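You operate a simulated robot arm through the tools that you are given. There is no shell and no other tool.

You are at the controls of a simulated robot arm. One attempt, no reset.

TASK
Dip the mix tank, pump one stroke of inhibitor for each ten litres and mix it even.
Fine: put the stick back and shut the tank lid before mixing. Set down upright: dip stick. Where these are worked on the way, their far stop is far enough and under half their travel is too little: tank lid.

It is judged by the outcome, as a careful person would: the job done as asked, and still so three seconds after it is handed in. It fails if anything else is knocked over, pushed out of place, dropped, spilled or broken. Lids that push on must go on centred and level and be pressed home; caps that screw on are set level and turned clockwise until they are tight.

THE ROBOT
A 7-joint arm with a two-finger parallel gripper on a trunk, on a base that drives. Base frame: it is fixed to the floor where the robot stands at the start and does not move with it; the origin is under the middle of the robot, x ahead of it, y to its left, z up. Readings come in cm, rad, newtons and seconds.
With the tool pointing down near the work surface it reaches from about 10 to 66 cm from the robot's upright axis, wherever it stands. Its first joint turns from -2.496 to 2.496 rad. Places, roughly: blue fill lever [240, 100, 90]; dip stick [175, 75, 50]; drain lever [210, 90, 30]; inhibitor pump [210, 30, 110]; mix tank [230, 70, 120]; mixer knob [230, 60, 80]; red fill lever [200, 60, 90]; tank lid [220, 80, 70]. Payload 3 kg.
The TCP is the grasp point between the finger pads, 3 cm short of the fingertips. In the tool frame z runs along the fingers and y along their closing line. The gripper opens to 11 cm. The fingers are 2 cm wide and 1 cm thick; the gripper's body (4.8 by 11.2 cm) begins 5.5 cm behind the TCP.
Orientation is told as [roll, pitch, yaw] about the base's x, y, z axes, in that order, counted from this pose: with the fingers straight down and closing along the base's y, the tool's x points along the base's -x, its y along +y and its z along -z.

THE INTERFACE
- The arm moves only by the tool arm_command. Its argument "series" is one flat list of numbers, 7 for each row, row after row: the opening, from 0 (shut) to 1 (fully open), then the shift along the tool's x, y, z in cm, then the turn, a rotation vector about the tool's x, y, z in rad. In form: [fingers, tx, ty, tz, rx, ry, rz, fingers, tx, ty, tz, rx, ry, rz, ...]. A call has 1 to 20 rows; each row shifts and turns the commanded pose from where the row before left it, along the tool's axes as they then stand. Each row takes 0.2 s and may step no farther than 5 cm and 0.15 rad from the row before; otherwise, or with a gripper value out of range, the whole call is refused. Where a pose cannot be reached the arm comes as near as it can. A force on the tool above 80 N (or 10 N above the force at the start of the call, whichever is more), or a blocked arm, ends the call early, and 0.2 s more pass. The fingers move at their own pace (about 10.8 cm/s each) and stop on an object; they squeeze with about 25 N. The grip force told is the motor's: it shows also when the fingers shut on nothing. Time passes only in rows, and 0.2 s behind the last, so rows that do not move let the fingers close. The reply holds the time, the measured pose of the TCP, the force on the tool along the base axes, the opening and the grip force, in the units named above and with some noise, with the torque about the TCP (base axes, N m) and any sound that the robot's microphone picked up.
- Cameras (640 x 400 px; columns grow to the right, rows downward): "scene" is now at [15.98, -1.32, 168.21]; the picture's right is [-0.15, -0.99, -0.00], its down [-0.71, 0.11, -0.70] and it looks along [0.69, -0.11, -0.72] (base axes); focal length 284 px, centre (320, 200). "wrist" rides on the gripper at [7.2, 1.7, -10.3] in the tool frame; the picture's right is [-0.23, 0.97, 0.00], its down [-0.76, -0.18, -0.62] and it looks along [-0.61, -0.14, 0.78] (tool axes); focal length 222 px, centre (320, 200). There is no depth. A picture from a camera that has moved, and an enlarged one, comes with that camera's place and axes in the base frame and with its lens.
- snapshot(camera): a new picture of that camera. No time passes.
- move_column(by): slides the trunk up (or, below 0, down) by that many cm; the arm and the scene camera ride with it, the base frame stays. It gives what a move gives, with no picture.
- base_move(legs): drives the robot by 1 to 6 legs, each [ahead, left, turn to the left] in cm, cm and rad, along the robot's own axes; the way and the turn of a leg run together, so that a leg with both is an arc; at most 150 cm and 3.142 rad a leg. The arm and the cameras ride along, it lands a little off, and it stops where it bumps. It gives what a move gives.
- turn_head(pan, tilt): turns the head with the scene camera to pan (to the left, within 1.501 rad either way) and tilt (down, from -0.506 to 1.204), counted from straight ahead of the robot. It gives what a move gives.
- inspect(camera, box): a new picture of the part [left, top, right, bottom] of that camera's present view, enlarged. No time passes.
- finish_job(): hands the job in; it is judged then, once.

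Places have to be worked out from the pictures, the camera data and where the tool is seen. Open the gripper and draw the arm clear of the work before you hand the job in, unless the task says otherwise.

The tools are called after ">>>" as a command line: name --argument value ..., lists and objects as JSON in quotes. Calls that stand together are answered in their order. arm_command: Moves the arm, as the interface text tells. Its arguments: {"type":"object","properties":{"series":{"type":"array","items":{"type":"number"}}},"required":["series"]} The other tools are called the same way: move_column (by) slides the trunk up or down; base_move (legs) drives the base; turn_head (pan, tilt) turns the head that bears the scene camera; snapshot (camera) takes a picture; inspect (camera, box) takes an enlarged picture of a part of a camera's view; finish_job () hands the job in.

At the start:

```text
time_s: 0.0
position: [74.92, -12.88, 88.72]
orientation: [0.001, 0.001, -0.001]
wrist_force: [0.3, 0.2, 0.1]
wrist_torque: [0.02, 0.0, -0.01]
opening: 10.97
gripper_force: 0.0
trunk travel left (down, up): [-80.0, 9.0]
robot x, y, heading: [0.03, -0.04, -0.001]
head pan, tilt: [-0.154, 0.801]
```

scene: 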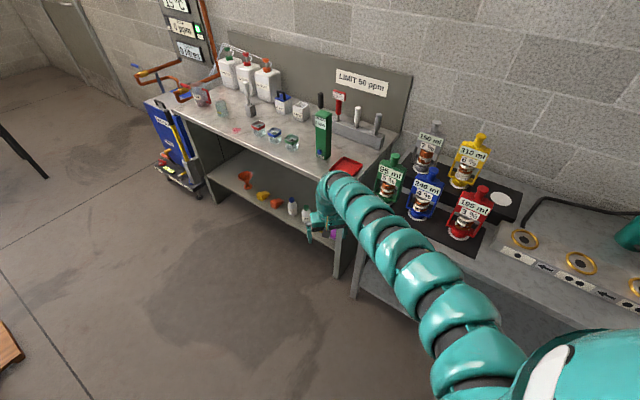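
wrist: 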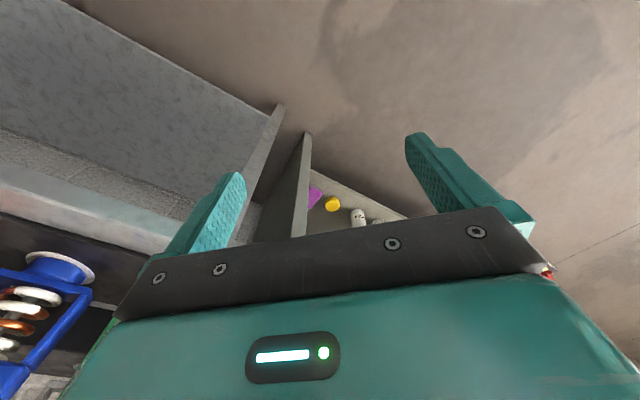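

The first picture shows a bench ahead, and the mix tank should be farther left, near [230, 70]. I turn the head that way to look.

>>> turn_head --pan 0.32 --tilt 0.35

>>> snapshot --camera "scene"

```text
time_s: 0.9
position: [74.91, -12.9, 88.67]
orientation: [0.0, 0.0, 0.001]
wrist_force: [-0.6, -0.1, 0.0]
wrist_torque: [-0.02, 0.01, 0.0]
opening: 10.98
gripper_force: 0.0
trunk travel left (down, up): [-80.0, 9.0]
robot x, y, heading: [-0.22, 0.42, 0.006]
head pan, tilt: [0.319, 0.351]
```

```text
taken
camera scene: at [16.86, 2.82, 172.18], right [0.31, -0.95, 0.0], down [-0.33, -0.11, -0.94], along [0.89, 0.29, -0.34], focal length 284 px, centre (320, 200)
```

scene: 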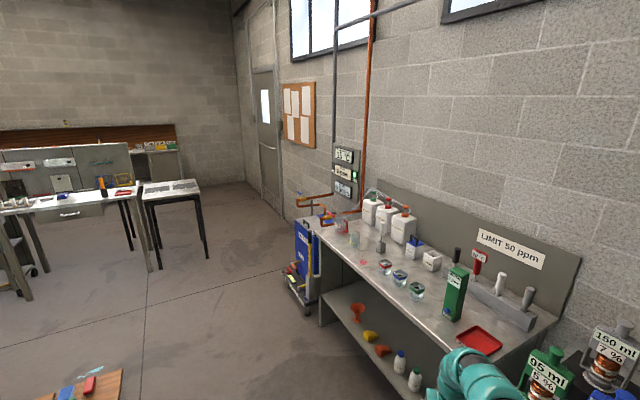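

A blue unit stands past the left end of the bench, with copper pipes and a wall display. I enlarge that part.

>>> inspect --camera "scene" --box '[260, 130, 420, 330]'

>>> inspect --camera "scene" --box '[320, 140, 400, 200]'

>>> inspect --camera "scene" --box '[340, 180, 560, 330]'

```text
2.00 times, centred on (340, 230) of scene
camera zoom: at [16.86, 2.82, 172.18], right [0.31, -0.95, 0.0], down [-0.33, -0.11, -0.94], along [0.89, 0.29, -0.34], focal length 568 px, centre (280, 140)
```

zoom: 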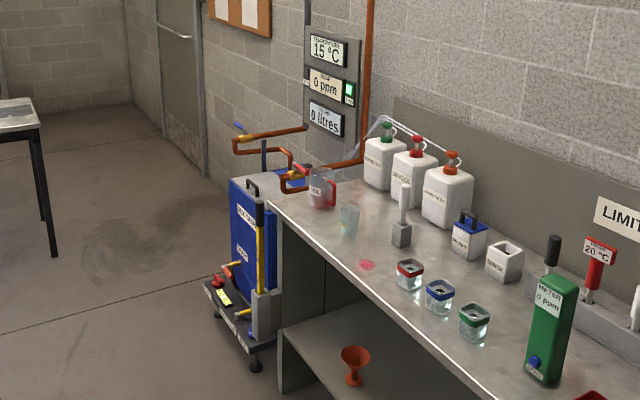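

```text
6.67 times, centred on (360, 170) of scene
camera zoom: at [16.86, 2.82, 172.18], right [0.31, -0.95, 0.0], down [-0.33, -0.11, -0.94], along [0.89, 0.29, -0.34], focal length 1892 px, centre (53, 400)
```

zoom: 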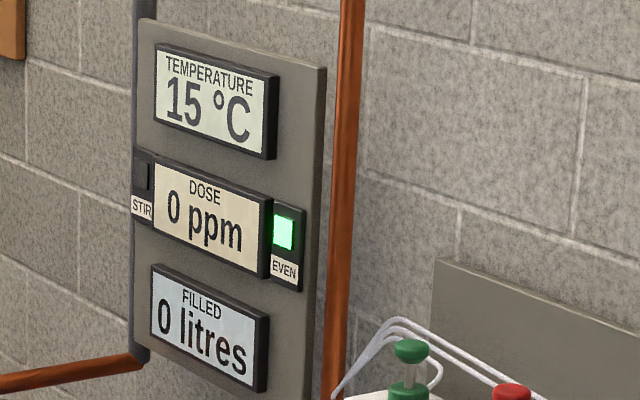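

```text
2.67 times, centred on (450, 255) of scene
camera zoom: at [16.86, 2.82, 172.18], right [0.31, -0.95, 0.0], down [-0.33, -0.11, -0.94], along [0.89, 0.29, -0.34], focal length 757 px, centre (-27, 53)
```

zoom: 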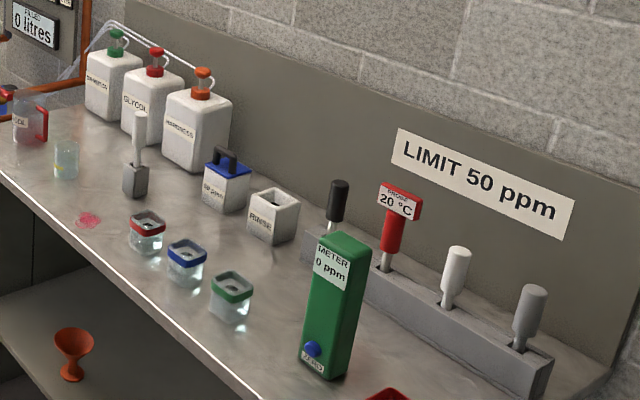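

The bench and wall run at about 45° to my frame, with the tank trolley past the bench's far left end. Before driving I pull the arm in and raise it, then look for obstacles on the left.

>>> arm_command --series '[1, 4, 0, -3, 0, 0, 0, 1, 4, 0, -3, 0, 0, 0, 1, 4, 0, -3, 0, 0, 0, 1, 4, 0, -3, 0, 0, 0, 1, 4, 0, -3, 0, 0, 0, 1, 4, 0, -3, 0, 0, 0, 1, 4, 0, -3, 0, 0, 0]'

>>> turn_head --pan 0.9 --tilt 0.7

>>> snapshot --camera "scene"

```text
time_s: 2.5
position: [67.13, -12.47, 95.53]
orientation: [0.0, 0.002, 0.001]
wrist_force: [0.3, -0.9, -1.0]
wrist_torque: [-0.01, -0.02, 0.0]
opening: 10.96
gripper_force: 0.1
out of reach, approached as far as the arm can: row 3, 4, 5, 6, 7
trunk travel left (down, up): [-80.0, 9.0]
robot x, y, heading: [-0.13, 0.11, -0.001]
head pan, tilt: [0.319, 0.351]
```

```text
time_s: 3.5
position: [66.93, -12.41, 95.45]
orientation: [0.001, 0.002, 0.0]
wrist_force: [-0.6, -0.4, -0.3]
wrist_torque: [0.0, 0.02, 0.03]
opening: 11.01
gripper_force: 0.1
trunk travel left (down, up): [-80.0, 9.0]
robot x, y, heading: [-0.26, 0.33, -0.002]
head pan, tilt: [0.901, 0.7]
```

```text
taken
camera scene: at [13.3, 6.56, 169.06], right [0.78, -0.62, 0.0], down [-0.4, -0.5, -0.77], along [0.48, 0.6, -0.64], focal length 284 px, centre (320, 200)
```

scene: 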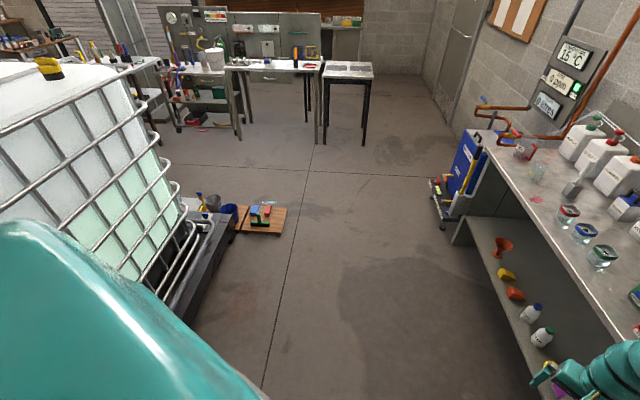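

The floor is clear: an IBC on the left, the bench on the right, and the tank trolley's front wheel near [198, 75]. I turn to run parallel to the bench, drive about 150 cm, and turn back to face the wall.

>>> base_move --legs '[[0, 0, 0.785], [145, 0, 0], [0, 0, -1.571]]'

>>> turn_head --pan 0.3 --tilt 0.6

>>> snapshot --camera "scene"

```text
time_s: 16.6
position: [143.15, 48.66, 95.48]
orientation: [0.0, 0.001, -0.756]
wrist_force: [-0.8, 0.2, -0.6]
wrist_torque: [0.01, -0.02, 0.0]
opening: 11.02
gripper_force: 0.0
trunk travel left (down, up): [-80.0, 9.0]
robot x, y, heading: [103.26, 103.92, -0.756]
head pan, tilt: [0.901, 0.7]
```

```text
time_s: 17.6
position: [143.34, 48.76, 95.46]
orientation: [0.001, 0.002, -0.755]
wrist_force: [-0.7, -1.2, -0.2]
wrist_torque: [-0.02, 0.03, 0.03]
opening: 11.02
gripper_force: 0.1
trunk travel left (down, up): [-80.0, 9.0]
robot x, y, heading: [102.92, 103.74, -0.753]
head pan, tilt: [0.3, 0.6]
```

```text
taken
camera scene: at [116.74, 94.19, 169.91], right [-0.44, -0.9, 0.0], down [-0.51, 0.25, -0.82], along [0.74, -0.36, -0.57], focal length 284 px, centre (320, 200)
```

scene: 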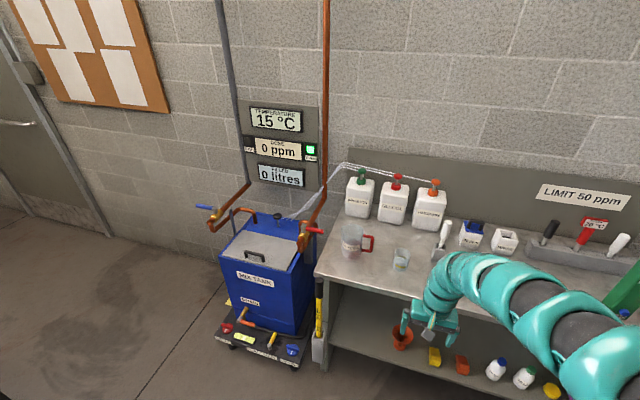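

>>> inspect --camera "scene" --box '[200, 200, 340, 380]'

>>> inspect --camera "scene" --box '[330, 155, 460, 235]'

>>> inspect --camera "scene" --box '[200, 300, 340, 380]'

>>> inspect --camera "scene" --box '[190, 180, 340, 280]'

```text
2.22 times, centred on (270, 290) of scene
camera zoom: at [116.74, 94.19, 169.91], right [-0.44, -0.9, 0.0], down [-0.51, 0.25, -0.82], along [0.74, -0.36, -0.57], focal length 631 px, centre (431, 0)
```

zoom: 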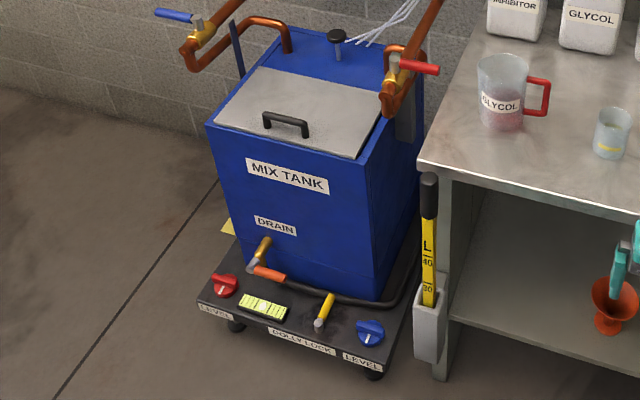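

```text
4.92 times, centred on (395, 195) of scene
camera zoom: at [116.74, 94.19, 169.91], right [-0.44, -0.9, 0.0], down [-0.51, 0.25, -0.82], along [0.74, -0.36, -0.57], focal length 1397 px, centre (-49, 225)
```

zoom: 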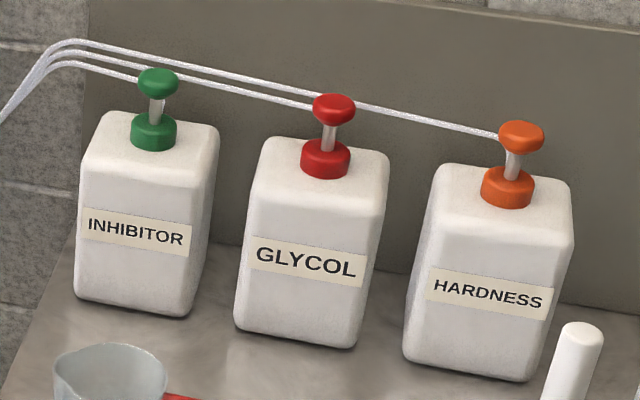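

```text
4.57 times, centred on (270, 340) of scene
camera zoom: at [116.74, 94.19, 169.91], right [-0.44, -0.9, 0.0], down [-0.51, 0.25, -0.82], along [0.74, -0.36, -0.57], focal length 1297 px, centre (549, -440)
```

zoom: 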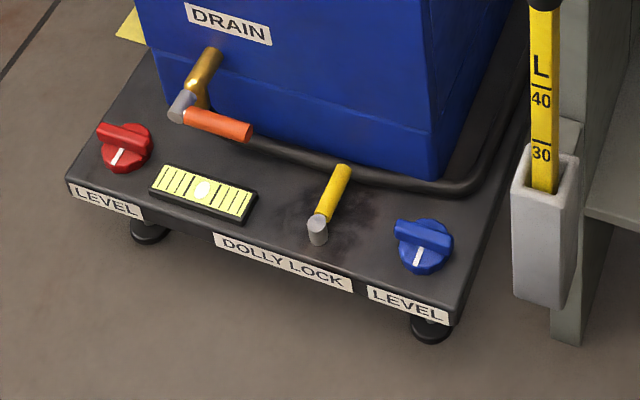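

```text
4.00 times, centred on (265, 230) of scene
camera zoom: at [116.74, 94.19, 169.91], right [-0.44, -0.9, 0.0], down [-0.51, 0.25, -0.82], along [0.74, -0.36, -0.57], focal length 1135 px, centre (540, 80)
```

zoom: 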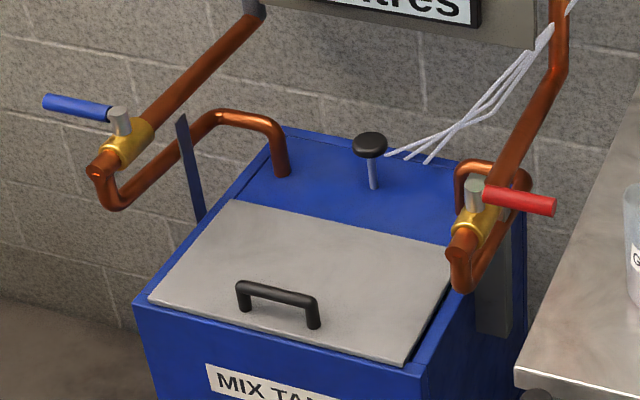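

The tank is level (bubble centred). It has a hinged lid with a front handle, the mixer knob at the back, and the yellow dip stick in a holster by the bench's left corner; the inhibitor is the green-capped bottle. I retract the arm before driving closer.

>>> arm_command --series '[1, 4, 0, 0, 0, 0, 0, 1, 4, 0, 0, 0, 0, 0, 1, 4, 0, 0, 0, 0, 0, 1, 4, 0, 0, 0, 0, 0, 1, 4, 0, 0, 0, 0, 0, 1, 4, 0, 0, 0, 0, 0]'

```text
time_s: 19.0
position: [140.43, 52.49, 89.59]
orientation: [0.0, 0.002, -0.755]
wrist_force: [-0.1, -0.1, 0.1]
wrist_torque: [0.0, 0.04, -0.01]
opening: 10.96
gripper_force: 0.1
out of reach, approached as far as the arm can: row 1, 2, 3, 4, 5, 6
trunk travel left (down, up): [-80.0, 9.0]
robot x, y, heading: [103.33, 103.33, -0.757]
head pan, tilt: [0.3, 0.6]
```

Pulling straight back drops the tool, so the reach at this height is limited. I go lower while pulling back.

>>> arm_command --series '[1, 0, 0, 4, 0, 0, 0, 1, 0, 0, 4, 0, 0, 0, 1, 4, 0, 4, 0, 0, 0, 1, 4, 0, 2, 0, 0, 0, 1, 4, 0, 0, 0, 0, 0, 1, 4, 0, 0, 0, 0, 0]'

>>> snapshot --camera "scene"

```text
refused: row 3 steps farther than a row can; nothing moved
```

```text
taken
camera scene: at [116.72, 94.17, 169.91], right [-0.44, -0.9, 0.0], down [-0.51, 0.25, -0.83], along [0.74, -0.36, -0.56], focal length 284 px, centre (320, 200)
```

scene: 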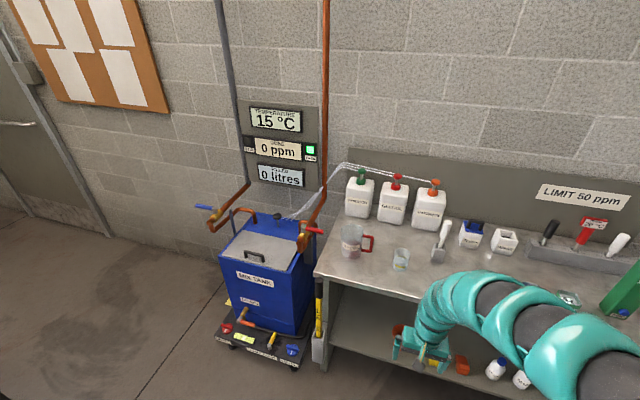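

The step was too long, so I repeat it with smaller rows: down first, then back.

>>> arm_command --series '[1, 0, 0, 4, 0, 0, 0, 1, 0, 0, 4, 0, 0, 0, 1, 3, 0, 3, 0, 0, 0, 1, 3, 0, 3, 0, 0, 0, 1, 4, 0, 0, 0, 0, 0, 1, 4, 0, 0, 0, 0, 0]'

```text
time_s: 20.4
position: [132.01, 61.04, 73.51]
orientation: [0.0, 0.003, -0.756]
wrist_force: [0.6, 0.5, -0.1]
wrist_torque: [0.04, -0.03, -0.01]
opening: 11.01
gripper_force: 0.1
out of reach, approached as far as the arm can: row 6
trunk travel left (down, up): [-80.0, 9.0]
robot x, y, heading: [102.9, 103.85, -0.757]
head pan, tilt: [0.3, 0.6]
```

The arm now sits about 50 cm ahead of the axis. I drive left, then forward, to stand in front of the tank with the arm still short of it.

>>> base_move --legs '[[0, 45, -0.03], [30, 0, 0]]'

>>> turn_head --pan 0.0 --tilt 0.85

>>> snapshot --camera "scene"

>>> snapshot --camera "wrist"

```text
time_s: 24.7
position: [183.05, 70.92, 73.39]
orientation: [-0.001, 0.004, -0.784]
wrist_force: [-0.3, 0.5, -0.6]
wrist_torque: [0.01, -0.02, 0.01]
opening: 10.97
gripper_force: 0.0
trunk travel left (down, up): [-80.0, 9.0]
robot x, y, heading: [155.15, 114.45, -0.788]
head pan, tilt: [0.3, 0.6]
```

```text
time_s: 25.5
position: [183.13, 70.91, 73.47]
orientation: [0.0, 0.002, -0.783]
wrist_force: [0.4, -1.1, -0.7]
wrist_torque: [-0.01, 0.0, 0.0]
opening: 10.97
gripper_force: 0.0
trunk travel left (down, up): [-80.0, 9.0]
robot x, y, heading: [154.97, 114.38, -0.783]
head pan, tilt: [0.0, 0.85]
```

```text
taken
camera scene: at [166.43, 103.17, 167.83], right [-0.71, -0.71, 0.0], down [-0.53, 0.53, -0.66], along [0.47, -0.47, -0.75], focal length 284 px, centre (320, 200)
```

scene: 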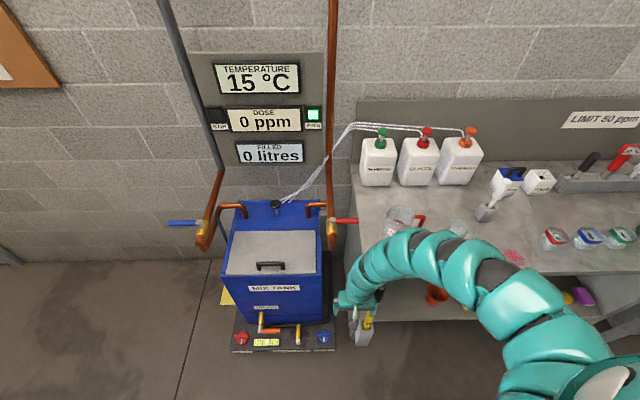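

```text
taken
camera wrist: at [179.25, 77.14, 83.86], right [0.85, 0.53, 0.0], down [0.41, -0.66, 0.62], along [0.33, -0.53, -0.78], focal length 222 px, centre (320, 200)
```

wrist: 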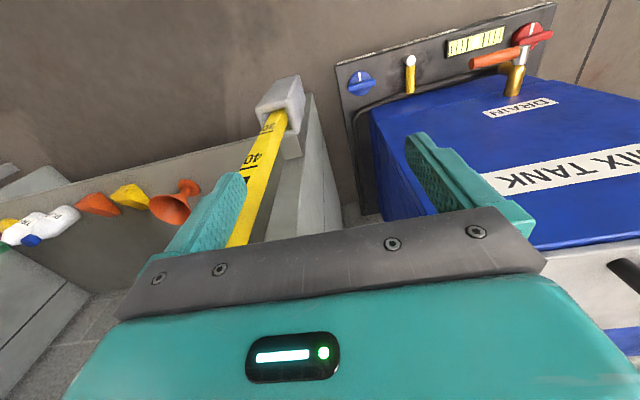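

The wrist view shows the stick in its holster just beyond the gripper, near s≈172 along the bench direction and d≈86 deep. I tilt the tool to point forward so I can grip the vertical stick from the front and still lift it high.

>>> arm_command --series '[1, 2, 0, 0, 0, -0.143, 0, 1, 0, 0, 0, 0, -0.143, 0, 1, 0, 0, 0, 0, -0.143, 0, 1, 0, 0, 0, 0, -0.143, 0, 1, 0, 0, 0, 0, -0.143, 0, 1, 0, 0, 0, 0, -0.143, 0, 1, 0, 0, 0, 0, -0.143, 0, 1, 0, 0, 0, 0, -0.143, 0, 1, 0, 0, 0, 0, -0.143, 0, 1, 0, 0, 0, 0, -0.143, 0, 1, 0, 0, 0, 0, -0.141, 0]'

>>> snapshot --camera "scene"

>>> snapshot --camera "wrist"

```text
time_s: 26.7
position: [187.78, 64.64, 72.48]
orientation: [0.039, -0.581, -0.804]
wrist_force: [1.3, 18.8, 8.7]
wrist_torque: [-0.81, 0.73, -1.0]
opening: 10.36
gripper_force: 0.0
out of reach, approached as far as the arm can: row 1, 2, 3, 4, 5
trunk travel left (down, up): [-80.0, 9.0]
robot x, y, heading: [155.39, 114.59, -0.778]
head pan, tilt: [0.0, 0.85]
stopped in row 5: the force on the tool passed its limit at 132 N (the readings are from after the stop); the commanded pose is now the measured one
```

```text
taken
camera scene: at [166.51, 103.51, 167.89], right [-0.71, -0.71, 0.0], down [-0.53, 0.53, -0.66], along [0.47, -0.47, -0.75], focal length 284 px, centre (320, 200)
```

scene: 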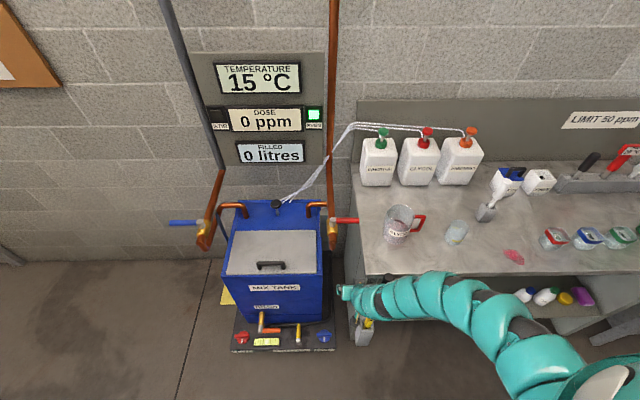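

```text
taken
camera wrist: at [180.8, 74.05, 77.17], right [0.82, 0.55, 0.16], down [0.06, -0.35, 0.93], along [0.57, -0.75, -0.32], focal length 222 px, centre (320, 200)
```

wrist: 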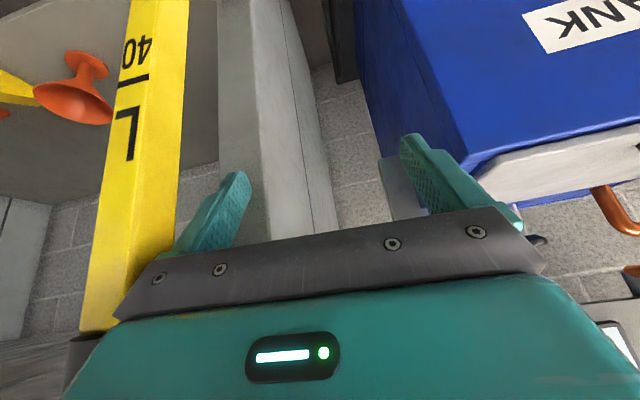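

The arm could not hold its place while turning; it drifted forward and touched something near the bench leg, at d≈87. Nothing looks displaced. I back the base straight out before reorienting.

>>> base_move --legs '[[-30, 0, 0]]'

>>> snapshot --camera "scene"

>>> snapshot --camera "wrist"

```text
time_s: 28.8
position: [166.21, 85.63, 72.46]
orientation: [0.036, -0.584, -0.806]
wrist_force: [0.1, 1.0, 0.5]
wrist_torque: [0.0, -0.03, -0.01]
opening: 10.99
gripper_force: 0.1
trunk travel left (down, up): [-80.0, 9.0]
robot x, y, heading: [133.91, 136.17, -0.78]
head pan, tilt: [0.0, 0.85]
```

```text
taken
camera scene: at [144.88, 124.66, 167.84], right [-0.7, -0.71, 0.0], down [-0.53, 0.53, -0.66], along [0.47, -0.47, -0.75], focal length 284 px, centre (320, 200)
```

scene: 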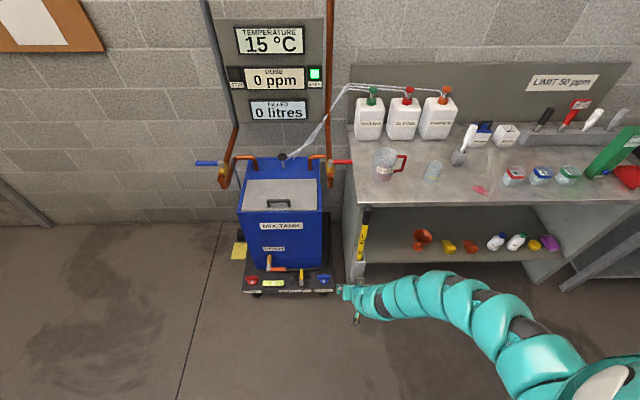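

```text
taken
camera wrist: at [159.22, 95.05, 77.1], right [0.82, 0.55, 0.15], down [0.06, -0.35, 0.93], along [0.57, -0.76, -0.32], focal length 222 px, centre (320, 200)
```

wrist: 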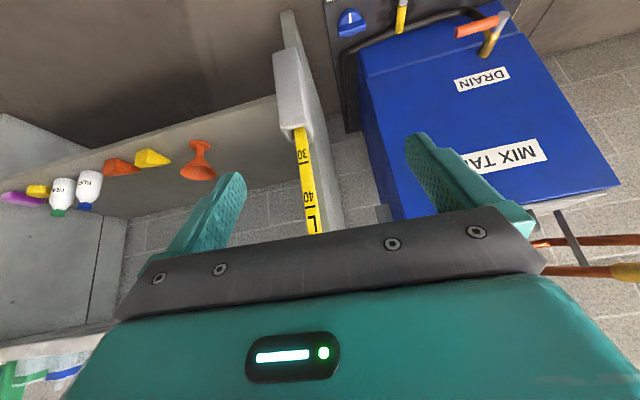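

Everything is still in place and the gripper is clear. With room around it now, I finish tilting the tool to horizontal while easing it forward slightly.

>>> arm_command --series '[1, -1, 0, 0.5, 0, -0.141, 0, 1, -1, 0, 1, 0, -0.141, 0, 1, -1, 0, 1, 0, -0.141, 0, 1, 0, 0, 1, 0, -0.141, 0, 1, 0, 0, 1, 0, -0.141, 0, 1, 0, 0, 1, 0, -0.141, 0, 1, 0, 0, 1, 0, -0.141, 0]'

>>> snapshot --camera "scene"

>>> snapshot --camera "wrist"

```text
time_s: 30.4
position: [175.27, 84.74, 73.98]
orientation: [0.54, -1.519, -1.326]
wrist_force: [2.0, 1.6, -0.3]
wrist_torque: [0.0, 0.05, -0.06]
opening: 10.98
gripper_force: 0.1
out of reach, approached as far as the arm can: row 2, 3, 4, 5, 6, 7
trunk travel left (down, up): [-80.0, 9.0]
robot x, y, heading: [133.7, 135.81, -0.781]
head pan, tilt: [0.0, 0.85]
```

```text
taken
camera scene: at [145.24, 124.85, 167.83], right [-0.7, -0.71, 0.0], down [-0.53, 0.53, -0.66], along [0.47, -0.47, -0.75], focal length 284 px, centre (320, 200)
```

scene: 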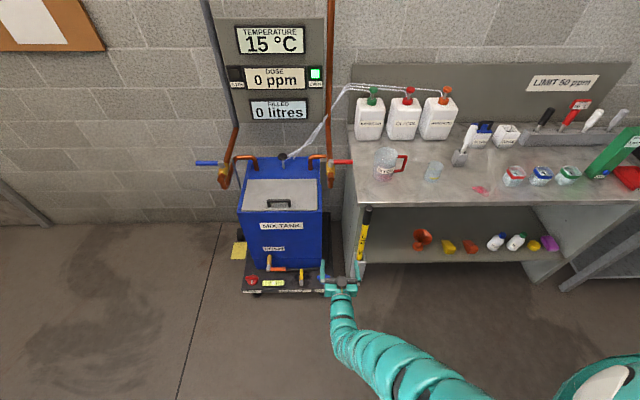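

```text
taken
camera wrist: at [169.28, 93.5, 67.35], right [0.69, 0.67, 0.25], down [-0.56, 0.28, 0.78], along [0.46, -0.68, 0.57], focal length 222 px, centre (320, 200)
```

wrist: 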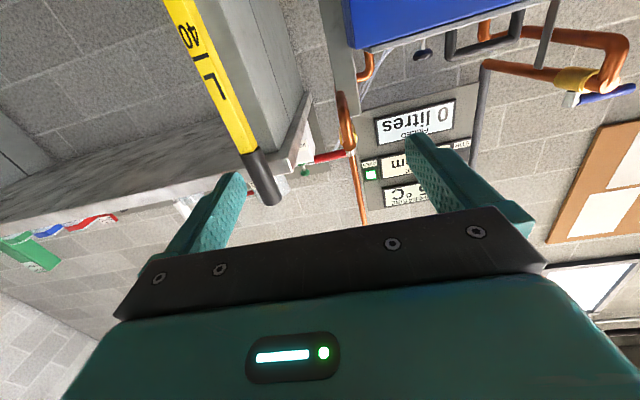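

The tool now points forward and level, at s≈184, d≈64, z≈74. Triangulating the two views puts the stick's black handle at s≈172, d≈83, z≈78–86. I lower the trunk so the grip leaves room to lift afterwards.

>>> move_column --by -30

>>> arm_command --series '[1, -4, 0, 0, 0, 0, 0, 1, -4, 0, 0, 0, 0, 0, 1, -4, 0, 0, 0, 0, 0, 1, -4, 0, 0, 0, 0, 0, 1, -4, 0, 0, 0, 0, 0, 1, -4, 0, 0, 0, 0, 0, 1, -4, 0, 0, 0, 0, 0, 1, -4, 0, 0, 0, 0, 0]'

>>> snapshot --camera "scene"

>>> snapshot --camera "wrist"

```text
time_s: 33.4
position: [175.28, 84.69, 43.94]
orientation: [0.557, -1.516, -1.344]
wrist_force: [-0.1, -0.2, 0.8]
wrist_torque: [-0.01, -0.02, 0.05]
opening: 10.98
gripper_force: 0.1
trunk travel left (down, up): [-50.0, 39.0]
robot x, y, heading: [133.86, 135.81, -0.785]
head pan, tilt: [0.0, 0.85]
```

```text
time_s: 35.2
position: [186.0, 80.33, 66.96]
orientation: [0.567, -1.518, -1.355]
wrist_force: [0.0, -1.1, -0.2]
wrist_torque: [-0.02, -0.01, 0.01]
opening: 11.03
gripper_force: 0.1
out of reach, approached as far as the arm can: row 1, 2, 3, 4, 5, 6, 7, 8
trunk travel left (down, up): [-50.0, 39.0]
robot x, y, heading: [134.05, 135.57, -0.783]
head pan, tilt: [0.0, 0.85]
```

```text
taken
camera scene: at [145.01, 124.6, 137.83], right [-0.7, -0.71, 0.0], down [-0.53, 0.53, -0.66], along [0.47, -0.47, -0.75], focal length 284 px, centre (320, 200)
```

scene: 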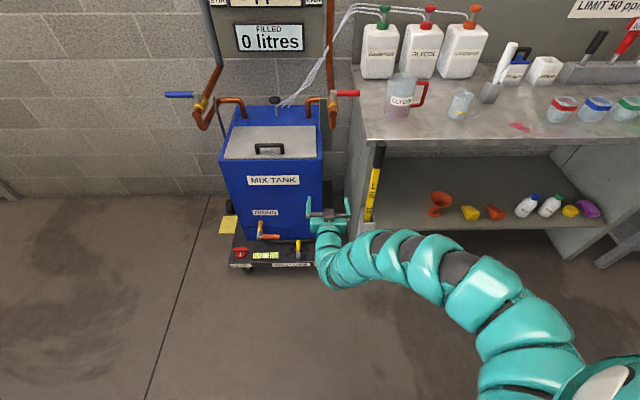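

```text
taken
camera wrist: at [179.94, 89.16, 60.27], right [0.69, 0.67, 0.26], down [-0.56, 0.28, 0.78], along [0.46, -0.69, 0.57], focal length 222 px, centre (320, 200)
```

wrist: 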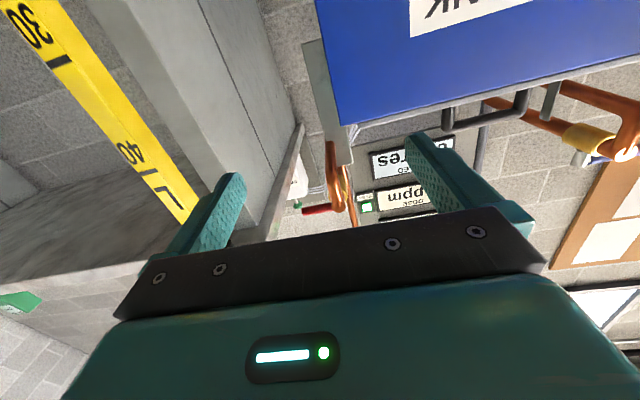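

The readings fit an arm whose wrist can't come closer than about 76 cm to a high shoulder, so level-tool work needs more distance. I back the base off about 22 cm and extend the arm forward and up.

>>> base_move --legs '[[-22, 0, 0]]'

>>> arm_command --series '[1, 0, 0, 4, 0, 0, 0, 1, 0, 0, 4, 0, 0, 0, 1, 0, 0, 4, 0, 0, 0, 1, 0, 0, 4, 0, 0, 0, 1, -4, 0, 0, 0, 0, 0, 1, -4, 0, 0, 0, 0, 0, 1, -4, 0, 0, 0, 0, 0, 1, -3, 0, 0, 0, 0, 0]'

>>> snapshot --camera "scene"

>>> snapshot --camera "wrist"

```text
time_s: 36.7
position: [174.89, 90.48, 67.07]
orientation: [0.586, -1.517, -1.381]
wrist_force: [0.5, -0.7, -0.5]
wrist_torque: [0.03, 0.02, -0.01]
opening: 10.98
gripper_force: 0.1
trunk travel left (down, up): [-50.0, 39.0]
robot x, y, heading: [122.88, 146.26, -0.787]
head pan, tilt: [0.0, 0.85]
stopped in leg 1: the robot was blocked; the commanded pose is now the measured one
```

```text
time_s: 38.5
position: [184.66, 79.72, 81.56]
orientation: [0.624, -1.515, -1.417]
wrist_force: [-0.6, 0.1, -0.3]
wrist_torque: [0.02, 0.01, 0.0]
opening: 10.99
gripper_force: 0.1
out of reach, approached as far as the arm can: row 4
trunk travel left (down, up): [-50.0, 39.0]
robot x, y, heading: [122.81, 145.77, -0.79]
head pan, tilt: [0.0, 0.85]
```

```text
taken
camera scene: at [134.25, 134.94, 137.83], right [-0.71, -0.71, 0.0], down [-0.53, 0.53, -0.66], along [0.47, -0.47, -0.75], focal length 284 px, centre (320, 200)
```

scene: 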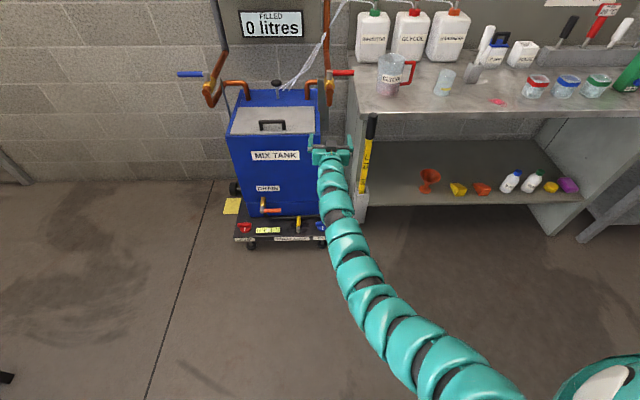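

```text
taken
camera wrist: at [178.89, 88.48, 74.76], right [0.7, 0.67, 0.26], down [-0.56, 0.28, 0.78], along [0.45, -0.69, 0.57], focal length 222 px, centre (320, 200)
```

wrist: 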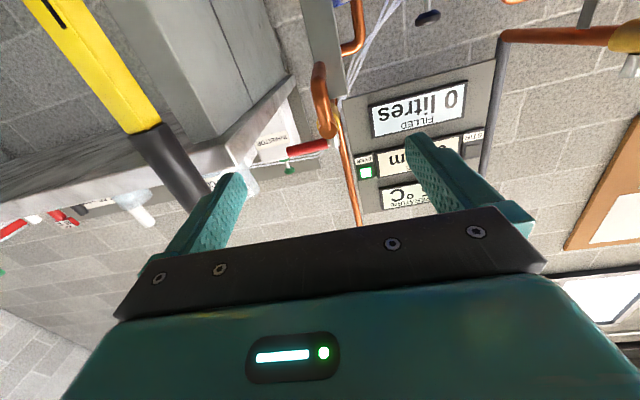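

The base stopped against something behind it, so I won't back up any more. The stick now triangulates to s≈172.8, d≈82.5 with its handle at z≈76–86, so I level the tool, slide right to line up and look again.

>>> arm_command --series '[1, 0, -4, 0, 0, -0.05, -0.03, 1, 0, -4, 0, 0, 0, 0, 1, 0, -4, 0, 0, 0, 0, 1, 0, -2.1, 0, 0, 0, 0]'

>>> snapshot --camera "scene"

>>> snapshot --camera "wrist"

```text
time_s: 39.5
position: [174.87, 69.9, 81.25]
orientation: [3.105, -1.567, 2.386]
wrist_force: [-0.5, 0.1, -0.5]
wrist_torque: [0.02, 0.01, -0.02]
opening: 10.98
gripper_force: 0.0
trunk travel left (down, up): [-50.0, 39.0]
robot x, y, heading: [123.26, 146.34, -0.789]
head pan, tilt: [0.0, 0.85]
```

```text
taken
camera scene: at [134.27, 134.95, 137.82], right [-0.71, -0.71, 0.0], down [-0.53, 0.53, -0.66], along [0.47, -0.47, -0.75], focal length 284 px, centre (320, 200)
```

scene: 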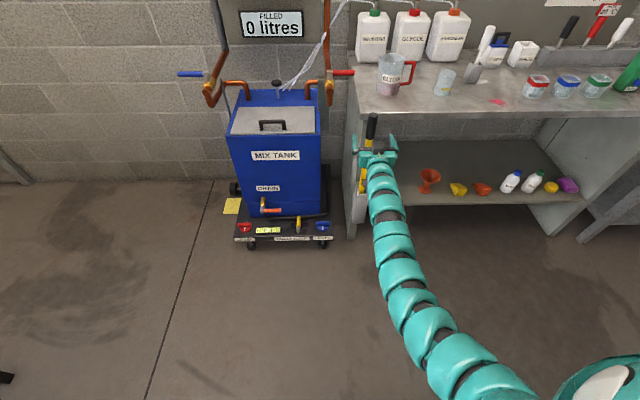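

```text
taken
camera wrist: at [169.02, 78.33, 73.96], right [0.69, 0.68, 0.23], down [-0.57, 0.32, 0.76], along [0.45, -0.65, 0.61], focal length 222 px, centre (320, 200)
```

wrist: 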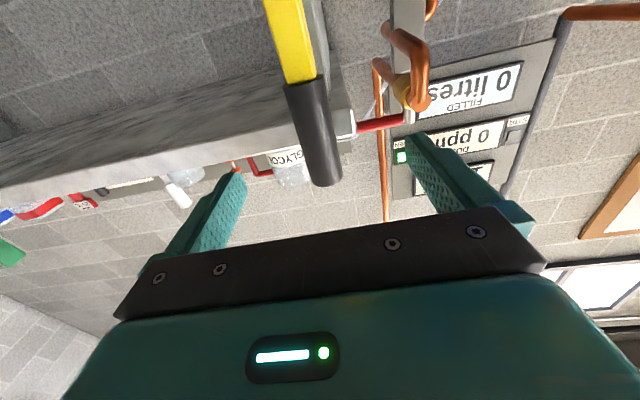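

The handle sits centred between the open fingers at about s≈172.9, d≈82.5. I advance 7.6 cm, keeping the fingertips short of the bench edge at d≈88, then close.

>>> arm_command --series '[1, 0, 0, 2.6, 0, 0, 0, 1, 0, 0, 2.5, 0, 0, 0, 1, 0, 0, 2.5, 0, 0, 0]'

>>> snapshot --camera "wrist"

>>> inspect --camera "scene" --box '[320, 90, 430, 230]'

```text
time_s: 40.3
position: [179.43, 65.6, 81.16]
orientation: [-1.298, -1.56, 0.531]
wrist_force: [-0.3, -0.5, -0.1]
wrist_torque: [0.01, 0.0, -0.01]
opening: 10.99
gripper_force: 0.0
out of reach, approached as far as the arm can: row 2, 3
trunk travel left (down, up): [-50.0, 39.0]
robot x, y, heading: [123.11, 146.05, -0.786]
head pan, tilt: [0.0, 0.85]
```

```text
taken
camera wrist: at [173.39, 73.89, 73.9], right [0.68, 0.7, 0.22], down [-0.57, 0.31, 0.76], along [0.47, -0.64, 0.61], focal length 222 px, centre (320, 200)
```

wrist: 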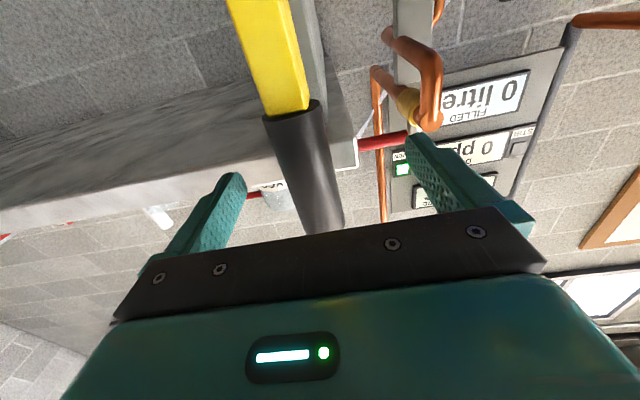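

```text
2.86 times, centred on (375, 160) of scene
camera zoom: at [134.11, 134.95, 137.84], right [-0.71, -0.7, 0.0], down [-0.53, 0.53, -0.66], along [0.47, -0.47, -0.75], focal length 811 px, centre (163, 314)
```

zoom: 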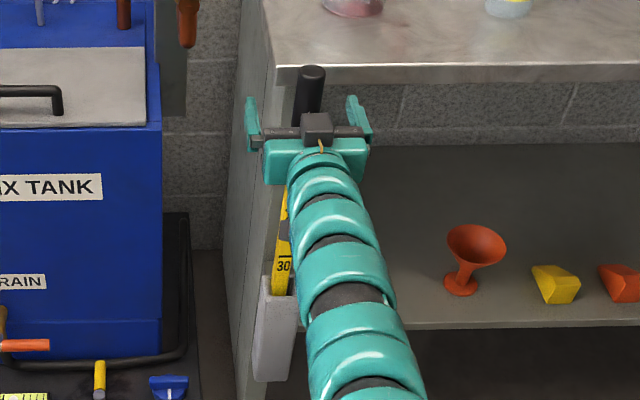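

The arm is at the end of its stretch with the TCP at d≈80.5, about 2 cm short. I pull the arm back 6 cm and drive the base 7.5 cm forward to gain slack.

>>> arm_command --series '[1, 0, 0, -3, 0, 0, 0, 1, 0, 0, -3, 0, 0, 0]'

>>> base_move --legs '[[6, 0, 0]]'

>>> snapshot --camera "wrist"

```text
time_s: 40.9
position: [175.52, 69.06, 81.46]
orientation: [-2.981, -1.564, 2.189]
wrist_force: [-0.4, -0.2, 0.8]
wrist_torque: [-0.02, 0.0, 0.0]
opening: 11.01
gripper_force: 0.0
trunk travel left (down, up): [-50.0, 39.0]
robot x, y, heading: [123.05, 146.37, -0.788]
head pan, tilt: [0.0, 0.85]
```

```text
time_s: 41.9
position: [179.84, 64.6, 81.34]
orientation: [-2.984, -1.568, 2.19]
wrist_force: [-0.8, 0.8, -0.6]
wrist_torque: [-0.01, 0.03, 0.01]
opening: 11.02
gripper_force: 0.1
trunk travel left (down, up): [-50.0, 39.0]
robot x, y, heading: [127.56, 141.85, -0.789]
head pan, tilt: [0.0, 0.85]
```

```text
taken
camera wrist: at [173.99, 73.17, 74.04], right [0.69, 0.68, 0.23], down [-0.57, 0.32, 0.76], along [0.45, -0.66, 0.61], focal length 222 px, centre (320, 200)
```

wrist: 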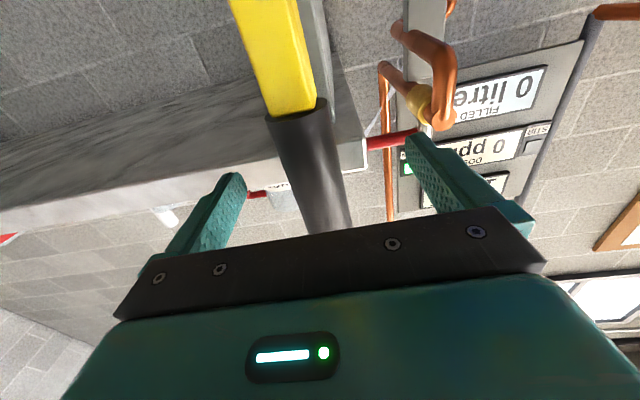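

TCP is at s=172.85, d=81.5, with the handle right between the pads. I move the last 0.8 cm and close.

>>> arm_command --series '[1, 0, 0, 0.8, 0, 0, 0, 0.5, 0, 0, 0, 0, 0, 0, 0, 0, 0, 0, 0, 0, 0, 0, 0, 0, 0, 0, 0, 0, 0, 0, 0, 0, 0, 0, 0, 0, 0, 0, 0, 0, 0, 0]'

>>> snapshot --camera "wrist"

```text
time_s: 43.3
position: [180.4, 64.17, 81.41]
orientation: [-2.838, -1.566, 2.045]
wrist_force: [-1.5, -1.1, 0.3]
wrist_torque: [-0.29, 0.44, -0.02]
opening: 3.06
gripper_force: 25.0
trunk travel left (down, up): [-50.0, 39.0]
robot x, y, heading: [127.43, 141.68, -0.788]
head pan, tilt: [0.0, 0.85]
```

```text
taken
camera wrist: at [174.48, 72.6, 74.07], right [0.69, 0.68, 0.23], down [-0.56, 0.32, 0.76], along [0.45, -0.66, 0.61], focal length 222 px, centre (320, 200)
```

wrist: 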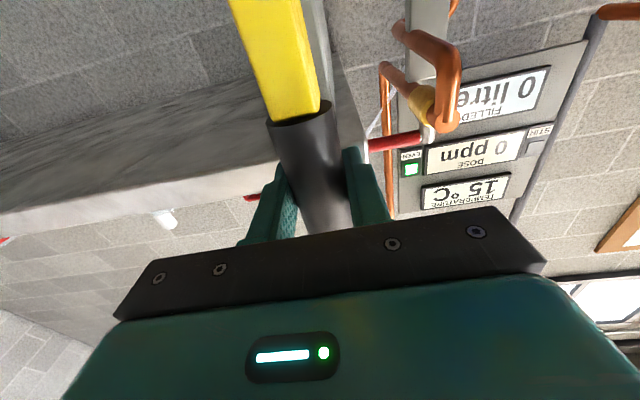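

The handle is firmly gripped, but the lid has to be open first and I have only one gripper. I let go of the stick without moving it, back off, and open the lid first.

>>> arm_command --series '[0.5, 0, 0, 0, 0, 0, 0, 1, 0, 0, 0, 0, 0, 0, 1, 0, 0, 0, 0, 0, 0, 1, 0, 0, 0, 0, 0, 0, 1, 0, 0, -3, 0, 0, 0, 1, 0, 0, -3, 0, 0, 0, 1, 0, 0, -3, 0, 0, 0]'

>>> base_move --legs '[[-5, 0, 0], [0, 25, 0]]'

>>> snapshot --camera "scene"

>>> snapshot --camera "wrist"

```text
time_s: 44.9
position: [173.96, 70.64, 81.27]
orientation: [-3.099, -1.57, 2.306]
wrist_force: [-0.6, 0.7, 0.2]
wrist_torque: [0.0, -0.01, -0.01]
opening: 11.01
gripper_force: 0.0
trunk travel left (down, up): [-50.0, 39.0]
robot x, y, heading: [127.44, 141.9, -0.787]
head pan, tilt: [0.0, 0.85]
```

```text
time_s: 47.2
position: [188.21, 91.99, 81.31]
orientation: [-2.953, -1.567, 2.159]
wrist_force: [0.4, -0.6, 0.7]
wrist_torque: [-0.02, 0.0, 0.0]
opening: 10.98
gripper_force: 0.1
trunk travel left (down, up): [-50.0, 39.0]
robot x, y, heading: [141.76, 163.52, -0.794]
head pan, tilt: [0.0, 0.85]
```

```text
taken
camera scene: at [152.86, 151.91, 137.83], right [-0.71, -0.7, 0.0], down [-0.53, 0.53, -0.66], along [0.47, -0.47, -0.75], focal length 284 px, centre (320, 200)
```

scene: 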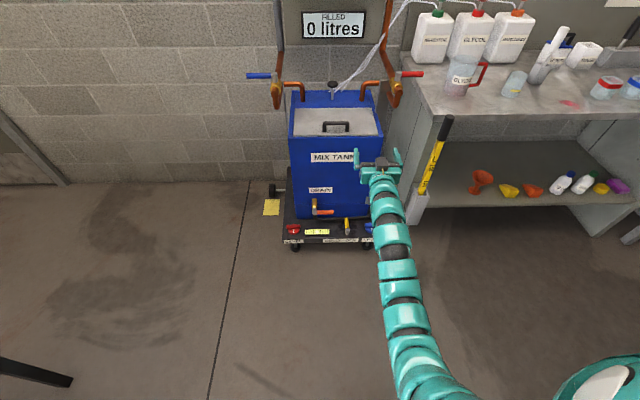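

```text
taken
camera wrist: at [182.42, 100.36, 74.05], right [0.69, 0.68, 0.23], down [-0.57, 0.32, 0.76], along [0.45, -0.66, 0.61], focal length 222 px, centre (320, 200)
```

wrist: 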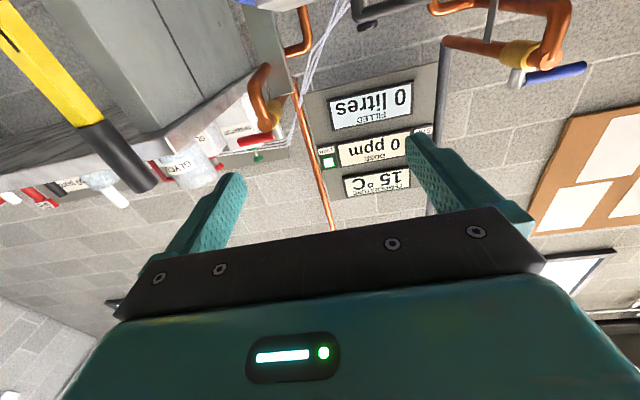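

The stick stayed upright in its holster. I zoom in on the lid, its handle and the back of the tank to place them.

>>> inspect --camera "scene" --box '[270, 60, 420, 170]'

>>> turn_head --pan 0.0 --tilt 0.5

>>> snapshot --camera "scene"

```text
3.64 times, centred on (345, 115) of scene
camera zoom: at [152.86, 151.91, 137.83], right [-0.71, -0.7, 0.0], down [-0.53, 0.53, -0.66], along [0.47, -0.47, -0.75], focal length 1032 px, centre (229, 509)
```

zoom: 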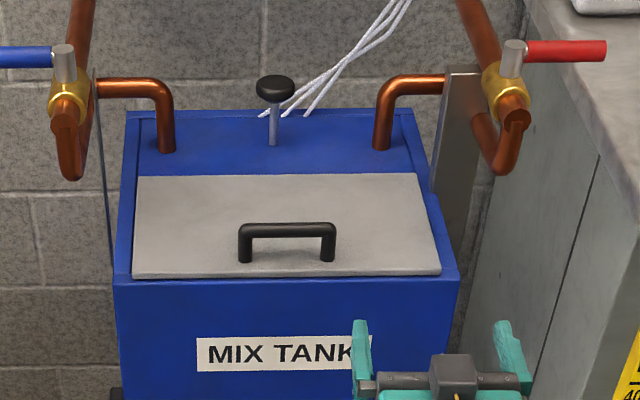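

```text
time_s: 48.1
position: [188.12, 91.88, 81.32]
orientation: [-3.023, -1.568, 2.228]
wrist_force: [0.1, 0.5, -0.3]
wrist_torque: [0.0, -0.01, -0.02]
opening: 10.99
gripper_force: 0.1
trunk travel left (down, up): [-50.0, 39.0]
robot x, y, heading: [141.56, 162.97, -0.787]
head pan, tilt: [0.0, 0.499]
```

```text
taken
camera scene: at [153.74, 150.98, 140.81], right [-0.71, -0.7, 0.0], down [-0.34, 0.34, -0.88], along [0.62, -0.62, -0.48], focal length 284 px, centre (320, 200)
```

scene: 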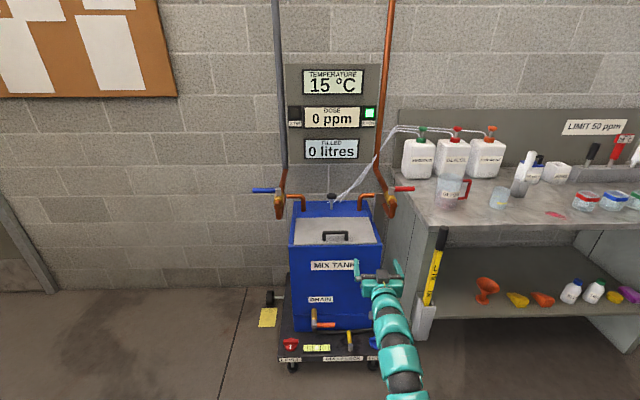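

I place the handle bar at about s≈208.5, d≈98.5, z≈73, spanning about 10 cm with roughly 2.5 cm clear beneath it. The lid hinges at d≈115.5, z≈70. I roll the tool 90° so the fingers close vertically on the bar, and test that in free air.

>>> arm_command --series '[1, 0, 0, 0, 0, 0, 0.15, 1, 0, 0, 0, 0, 0, 0.15, 1, 0, 0, 0, 0, 0, 0.15, 1, 0, 0, 0, 0, 0, 0.15, 1, 0, 0, 0, 0, 0, 0.15, 1, 0, 0, 0, 0, 0, 0.15, 1, 0, 0, 0, 0, 0, 0.15, 1, 0, 0, 0, 0, 0, 0.15, 1, 0, 0, 0, 0, 0, 0.15, 1, 0, 0, 0, 0, 0, 0.15, 1, 0, 0, 0, 0, 0, 0.07]'

>>> snapshot --camera "scene"

>>> snapshot --camera "wrist"

```text
time_s: 50.5
position: [188.18, 92.01, 81.38]
orientation: [1.575, -0.001, -2.365]
wrist_force: [0.2, 0.2, -0.9]
wrist_torque: [0.0, 0.07, 0.0]
opening: 11.01
gripper_force: 0.0
trunk travel left (down, up): [-50.0, 39.0]
robot x, y, heading: [141.7, 163.01, -0.791]
head pan, tilt: [0.0, 0.499]
```

```text
taken
camera scene: at [153.74, 150.98, 140.82], right [-0.71, -0.7, 0.0], down [-0.34, 0.34, -0.88], along [0.62, -0.62, -0.48], focal length 284 px, centre (320, 200)
```

scene: 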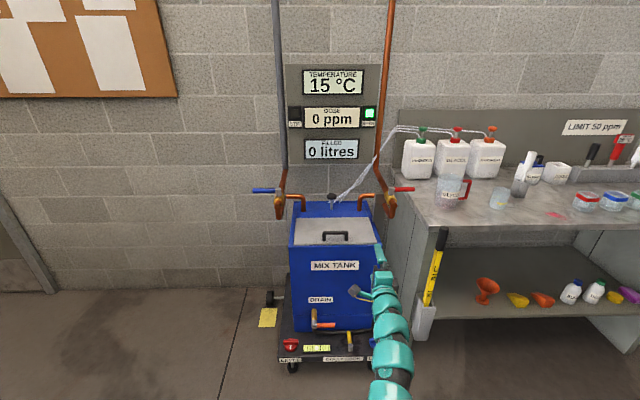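

```text
taken
camera wrist: at [186.31, 104.26, 82.98], right [-0.17, -0.16, 0.97], down [-0.98, -0.09, -0.18], along [0.11, -0.98, -0.14], focal length 222 px, centre (320, 200)
```

wrist: 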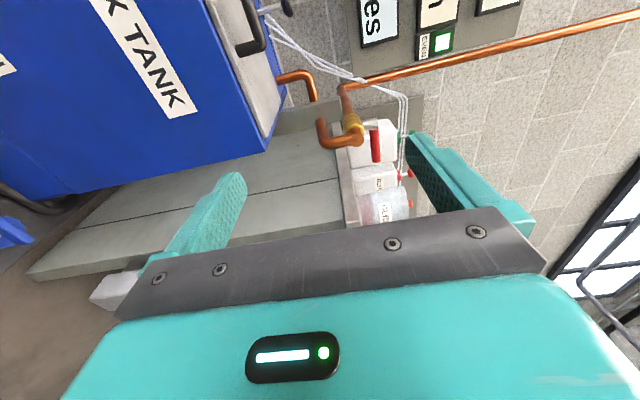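

The 90° roll works: fingers now close vertically and the tool points straight at the tank. I rehearse the lid arc (11 rows of 0.14 rad about a hinge 17 cm ahead) in free air to check the arm can follow it.

>>> arm_command --series '[1, 0, 2.34, 0.627, 0.14, 0, 0, 1, 0, 2.34, 0.627, 0.14, 0, 0, 1, 0, 2.34, 0.627, 0.14, 0, 0, 1, 0, 2.34, 0.627, 0.14, 0, 0, 1, 0, 2.34, 0.627, 0.14, 0, 0, 1, 0, 2.34, 0.627, 0.14, 0, 0, 1, 0, 2.34, 0.627, 0.14, 0, 0, 1, 0, 2.34, 0.627, 0.14, 0, 0, 1, 0, 2.34, 0.627, 0.14, 0, 0, 1, 0, 2.34, 0.627, 0.14, 0, 0, 1, 0, 2.34, 0.627, 0.14, 0, 0]'

>>> snapshot --camera "scene"

```text
time_s: 52.9
position: [194.22, 85.69, 93.86]
orientation: [0.524, -0.002, -2.367]
wrist_force: [-0.6, -0.1, -1.3]
wrist_torque: [0.0, 0.01, 0.02]
opening: 11.0
gripper_force: 0.1
out of reach, approached as far as the arm can: row 8, 9, 10, 11
trunk travel left (down, up): [-50.0, 39.0]
robot x, y, heading: [141.67, 163.27, -0.792]
head pan, tilt: [0.0, 0.499]
```

```text
taken
camera scene: at [153.73, 150.97, 140.82], right [-0.71, -0.7, 0.0], down [-0.34, 0.34, -0.88], along [0.62, -0.62, -0.48], focal length 284 px, centre (320, 200)
```

scene: 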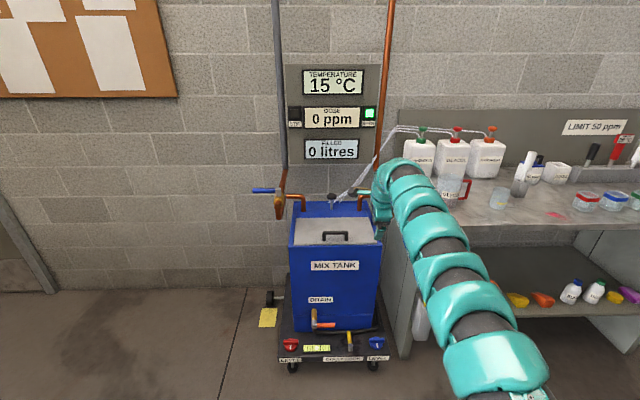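

The arm follows the arc to about 60° and then runs out of reach because the robot stands too far back. My model says a raised trunk and a closer stance cover the whole arc, so I raise the trunk and test that stance in free air.

>>> move_column --by 37

>>> arm_command --series '[1, 0, -3.6, 2.65, 0, 0, 0, 1, 0, -3.6, 2.65, 0, 0, 0, 1, 0, -3.6, 2.65, 0, 0, 0, 1, 0, -3.6, 2.65, 0, 0, 0, 1, 0, -3.6, 2.65, 0, 0, 0, 1, 0, -3.6, 2.65, 0, 0, 0, 1, 0, -3.6, 2.65, 0, 0, 0, 1, 0, -3.6, 2.65, 0, 0, 0, 1, 0, -3.6, 2.65, 0, 0, 0, 1, 0, -3.6, 2.65, 0, 0, 0]'

```text
time_s: 56.5
position: [194.23, 85.69, 130.9]
orientation: [0.526, -0.003, -2.367]
wrist_force: [0.5, 0.3, 0.5]
wrist_torque: [-0.04, 0.01, 0.01]
opening: 10.99
gripper_force: 0.0
trunk travel left (down, up): [-87.0, 2.0]
robot x, y, heading: [141.41, 162.98, -0.783]
head pan, tilt: [0.0, 0.499]
```

```text
time_s: 58.6
position: [181.54, 98.28, 89.8]
orientation: [0.53, -0.001, -2.363]
wrist_force: [0.6, -0.5, 0.6]
wrist_torque: [-0.01, -0.04, -0.05]
opening: 10.99
gripper_force: 0.0
trunk travel left (down, up): [-87.0, 2.0]
robot x, y, heading: [141.51, 163.38, -0.789]
head pan, tilt: [0.0, 0.499]
```

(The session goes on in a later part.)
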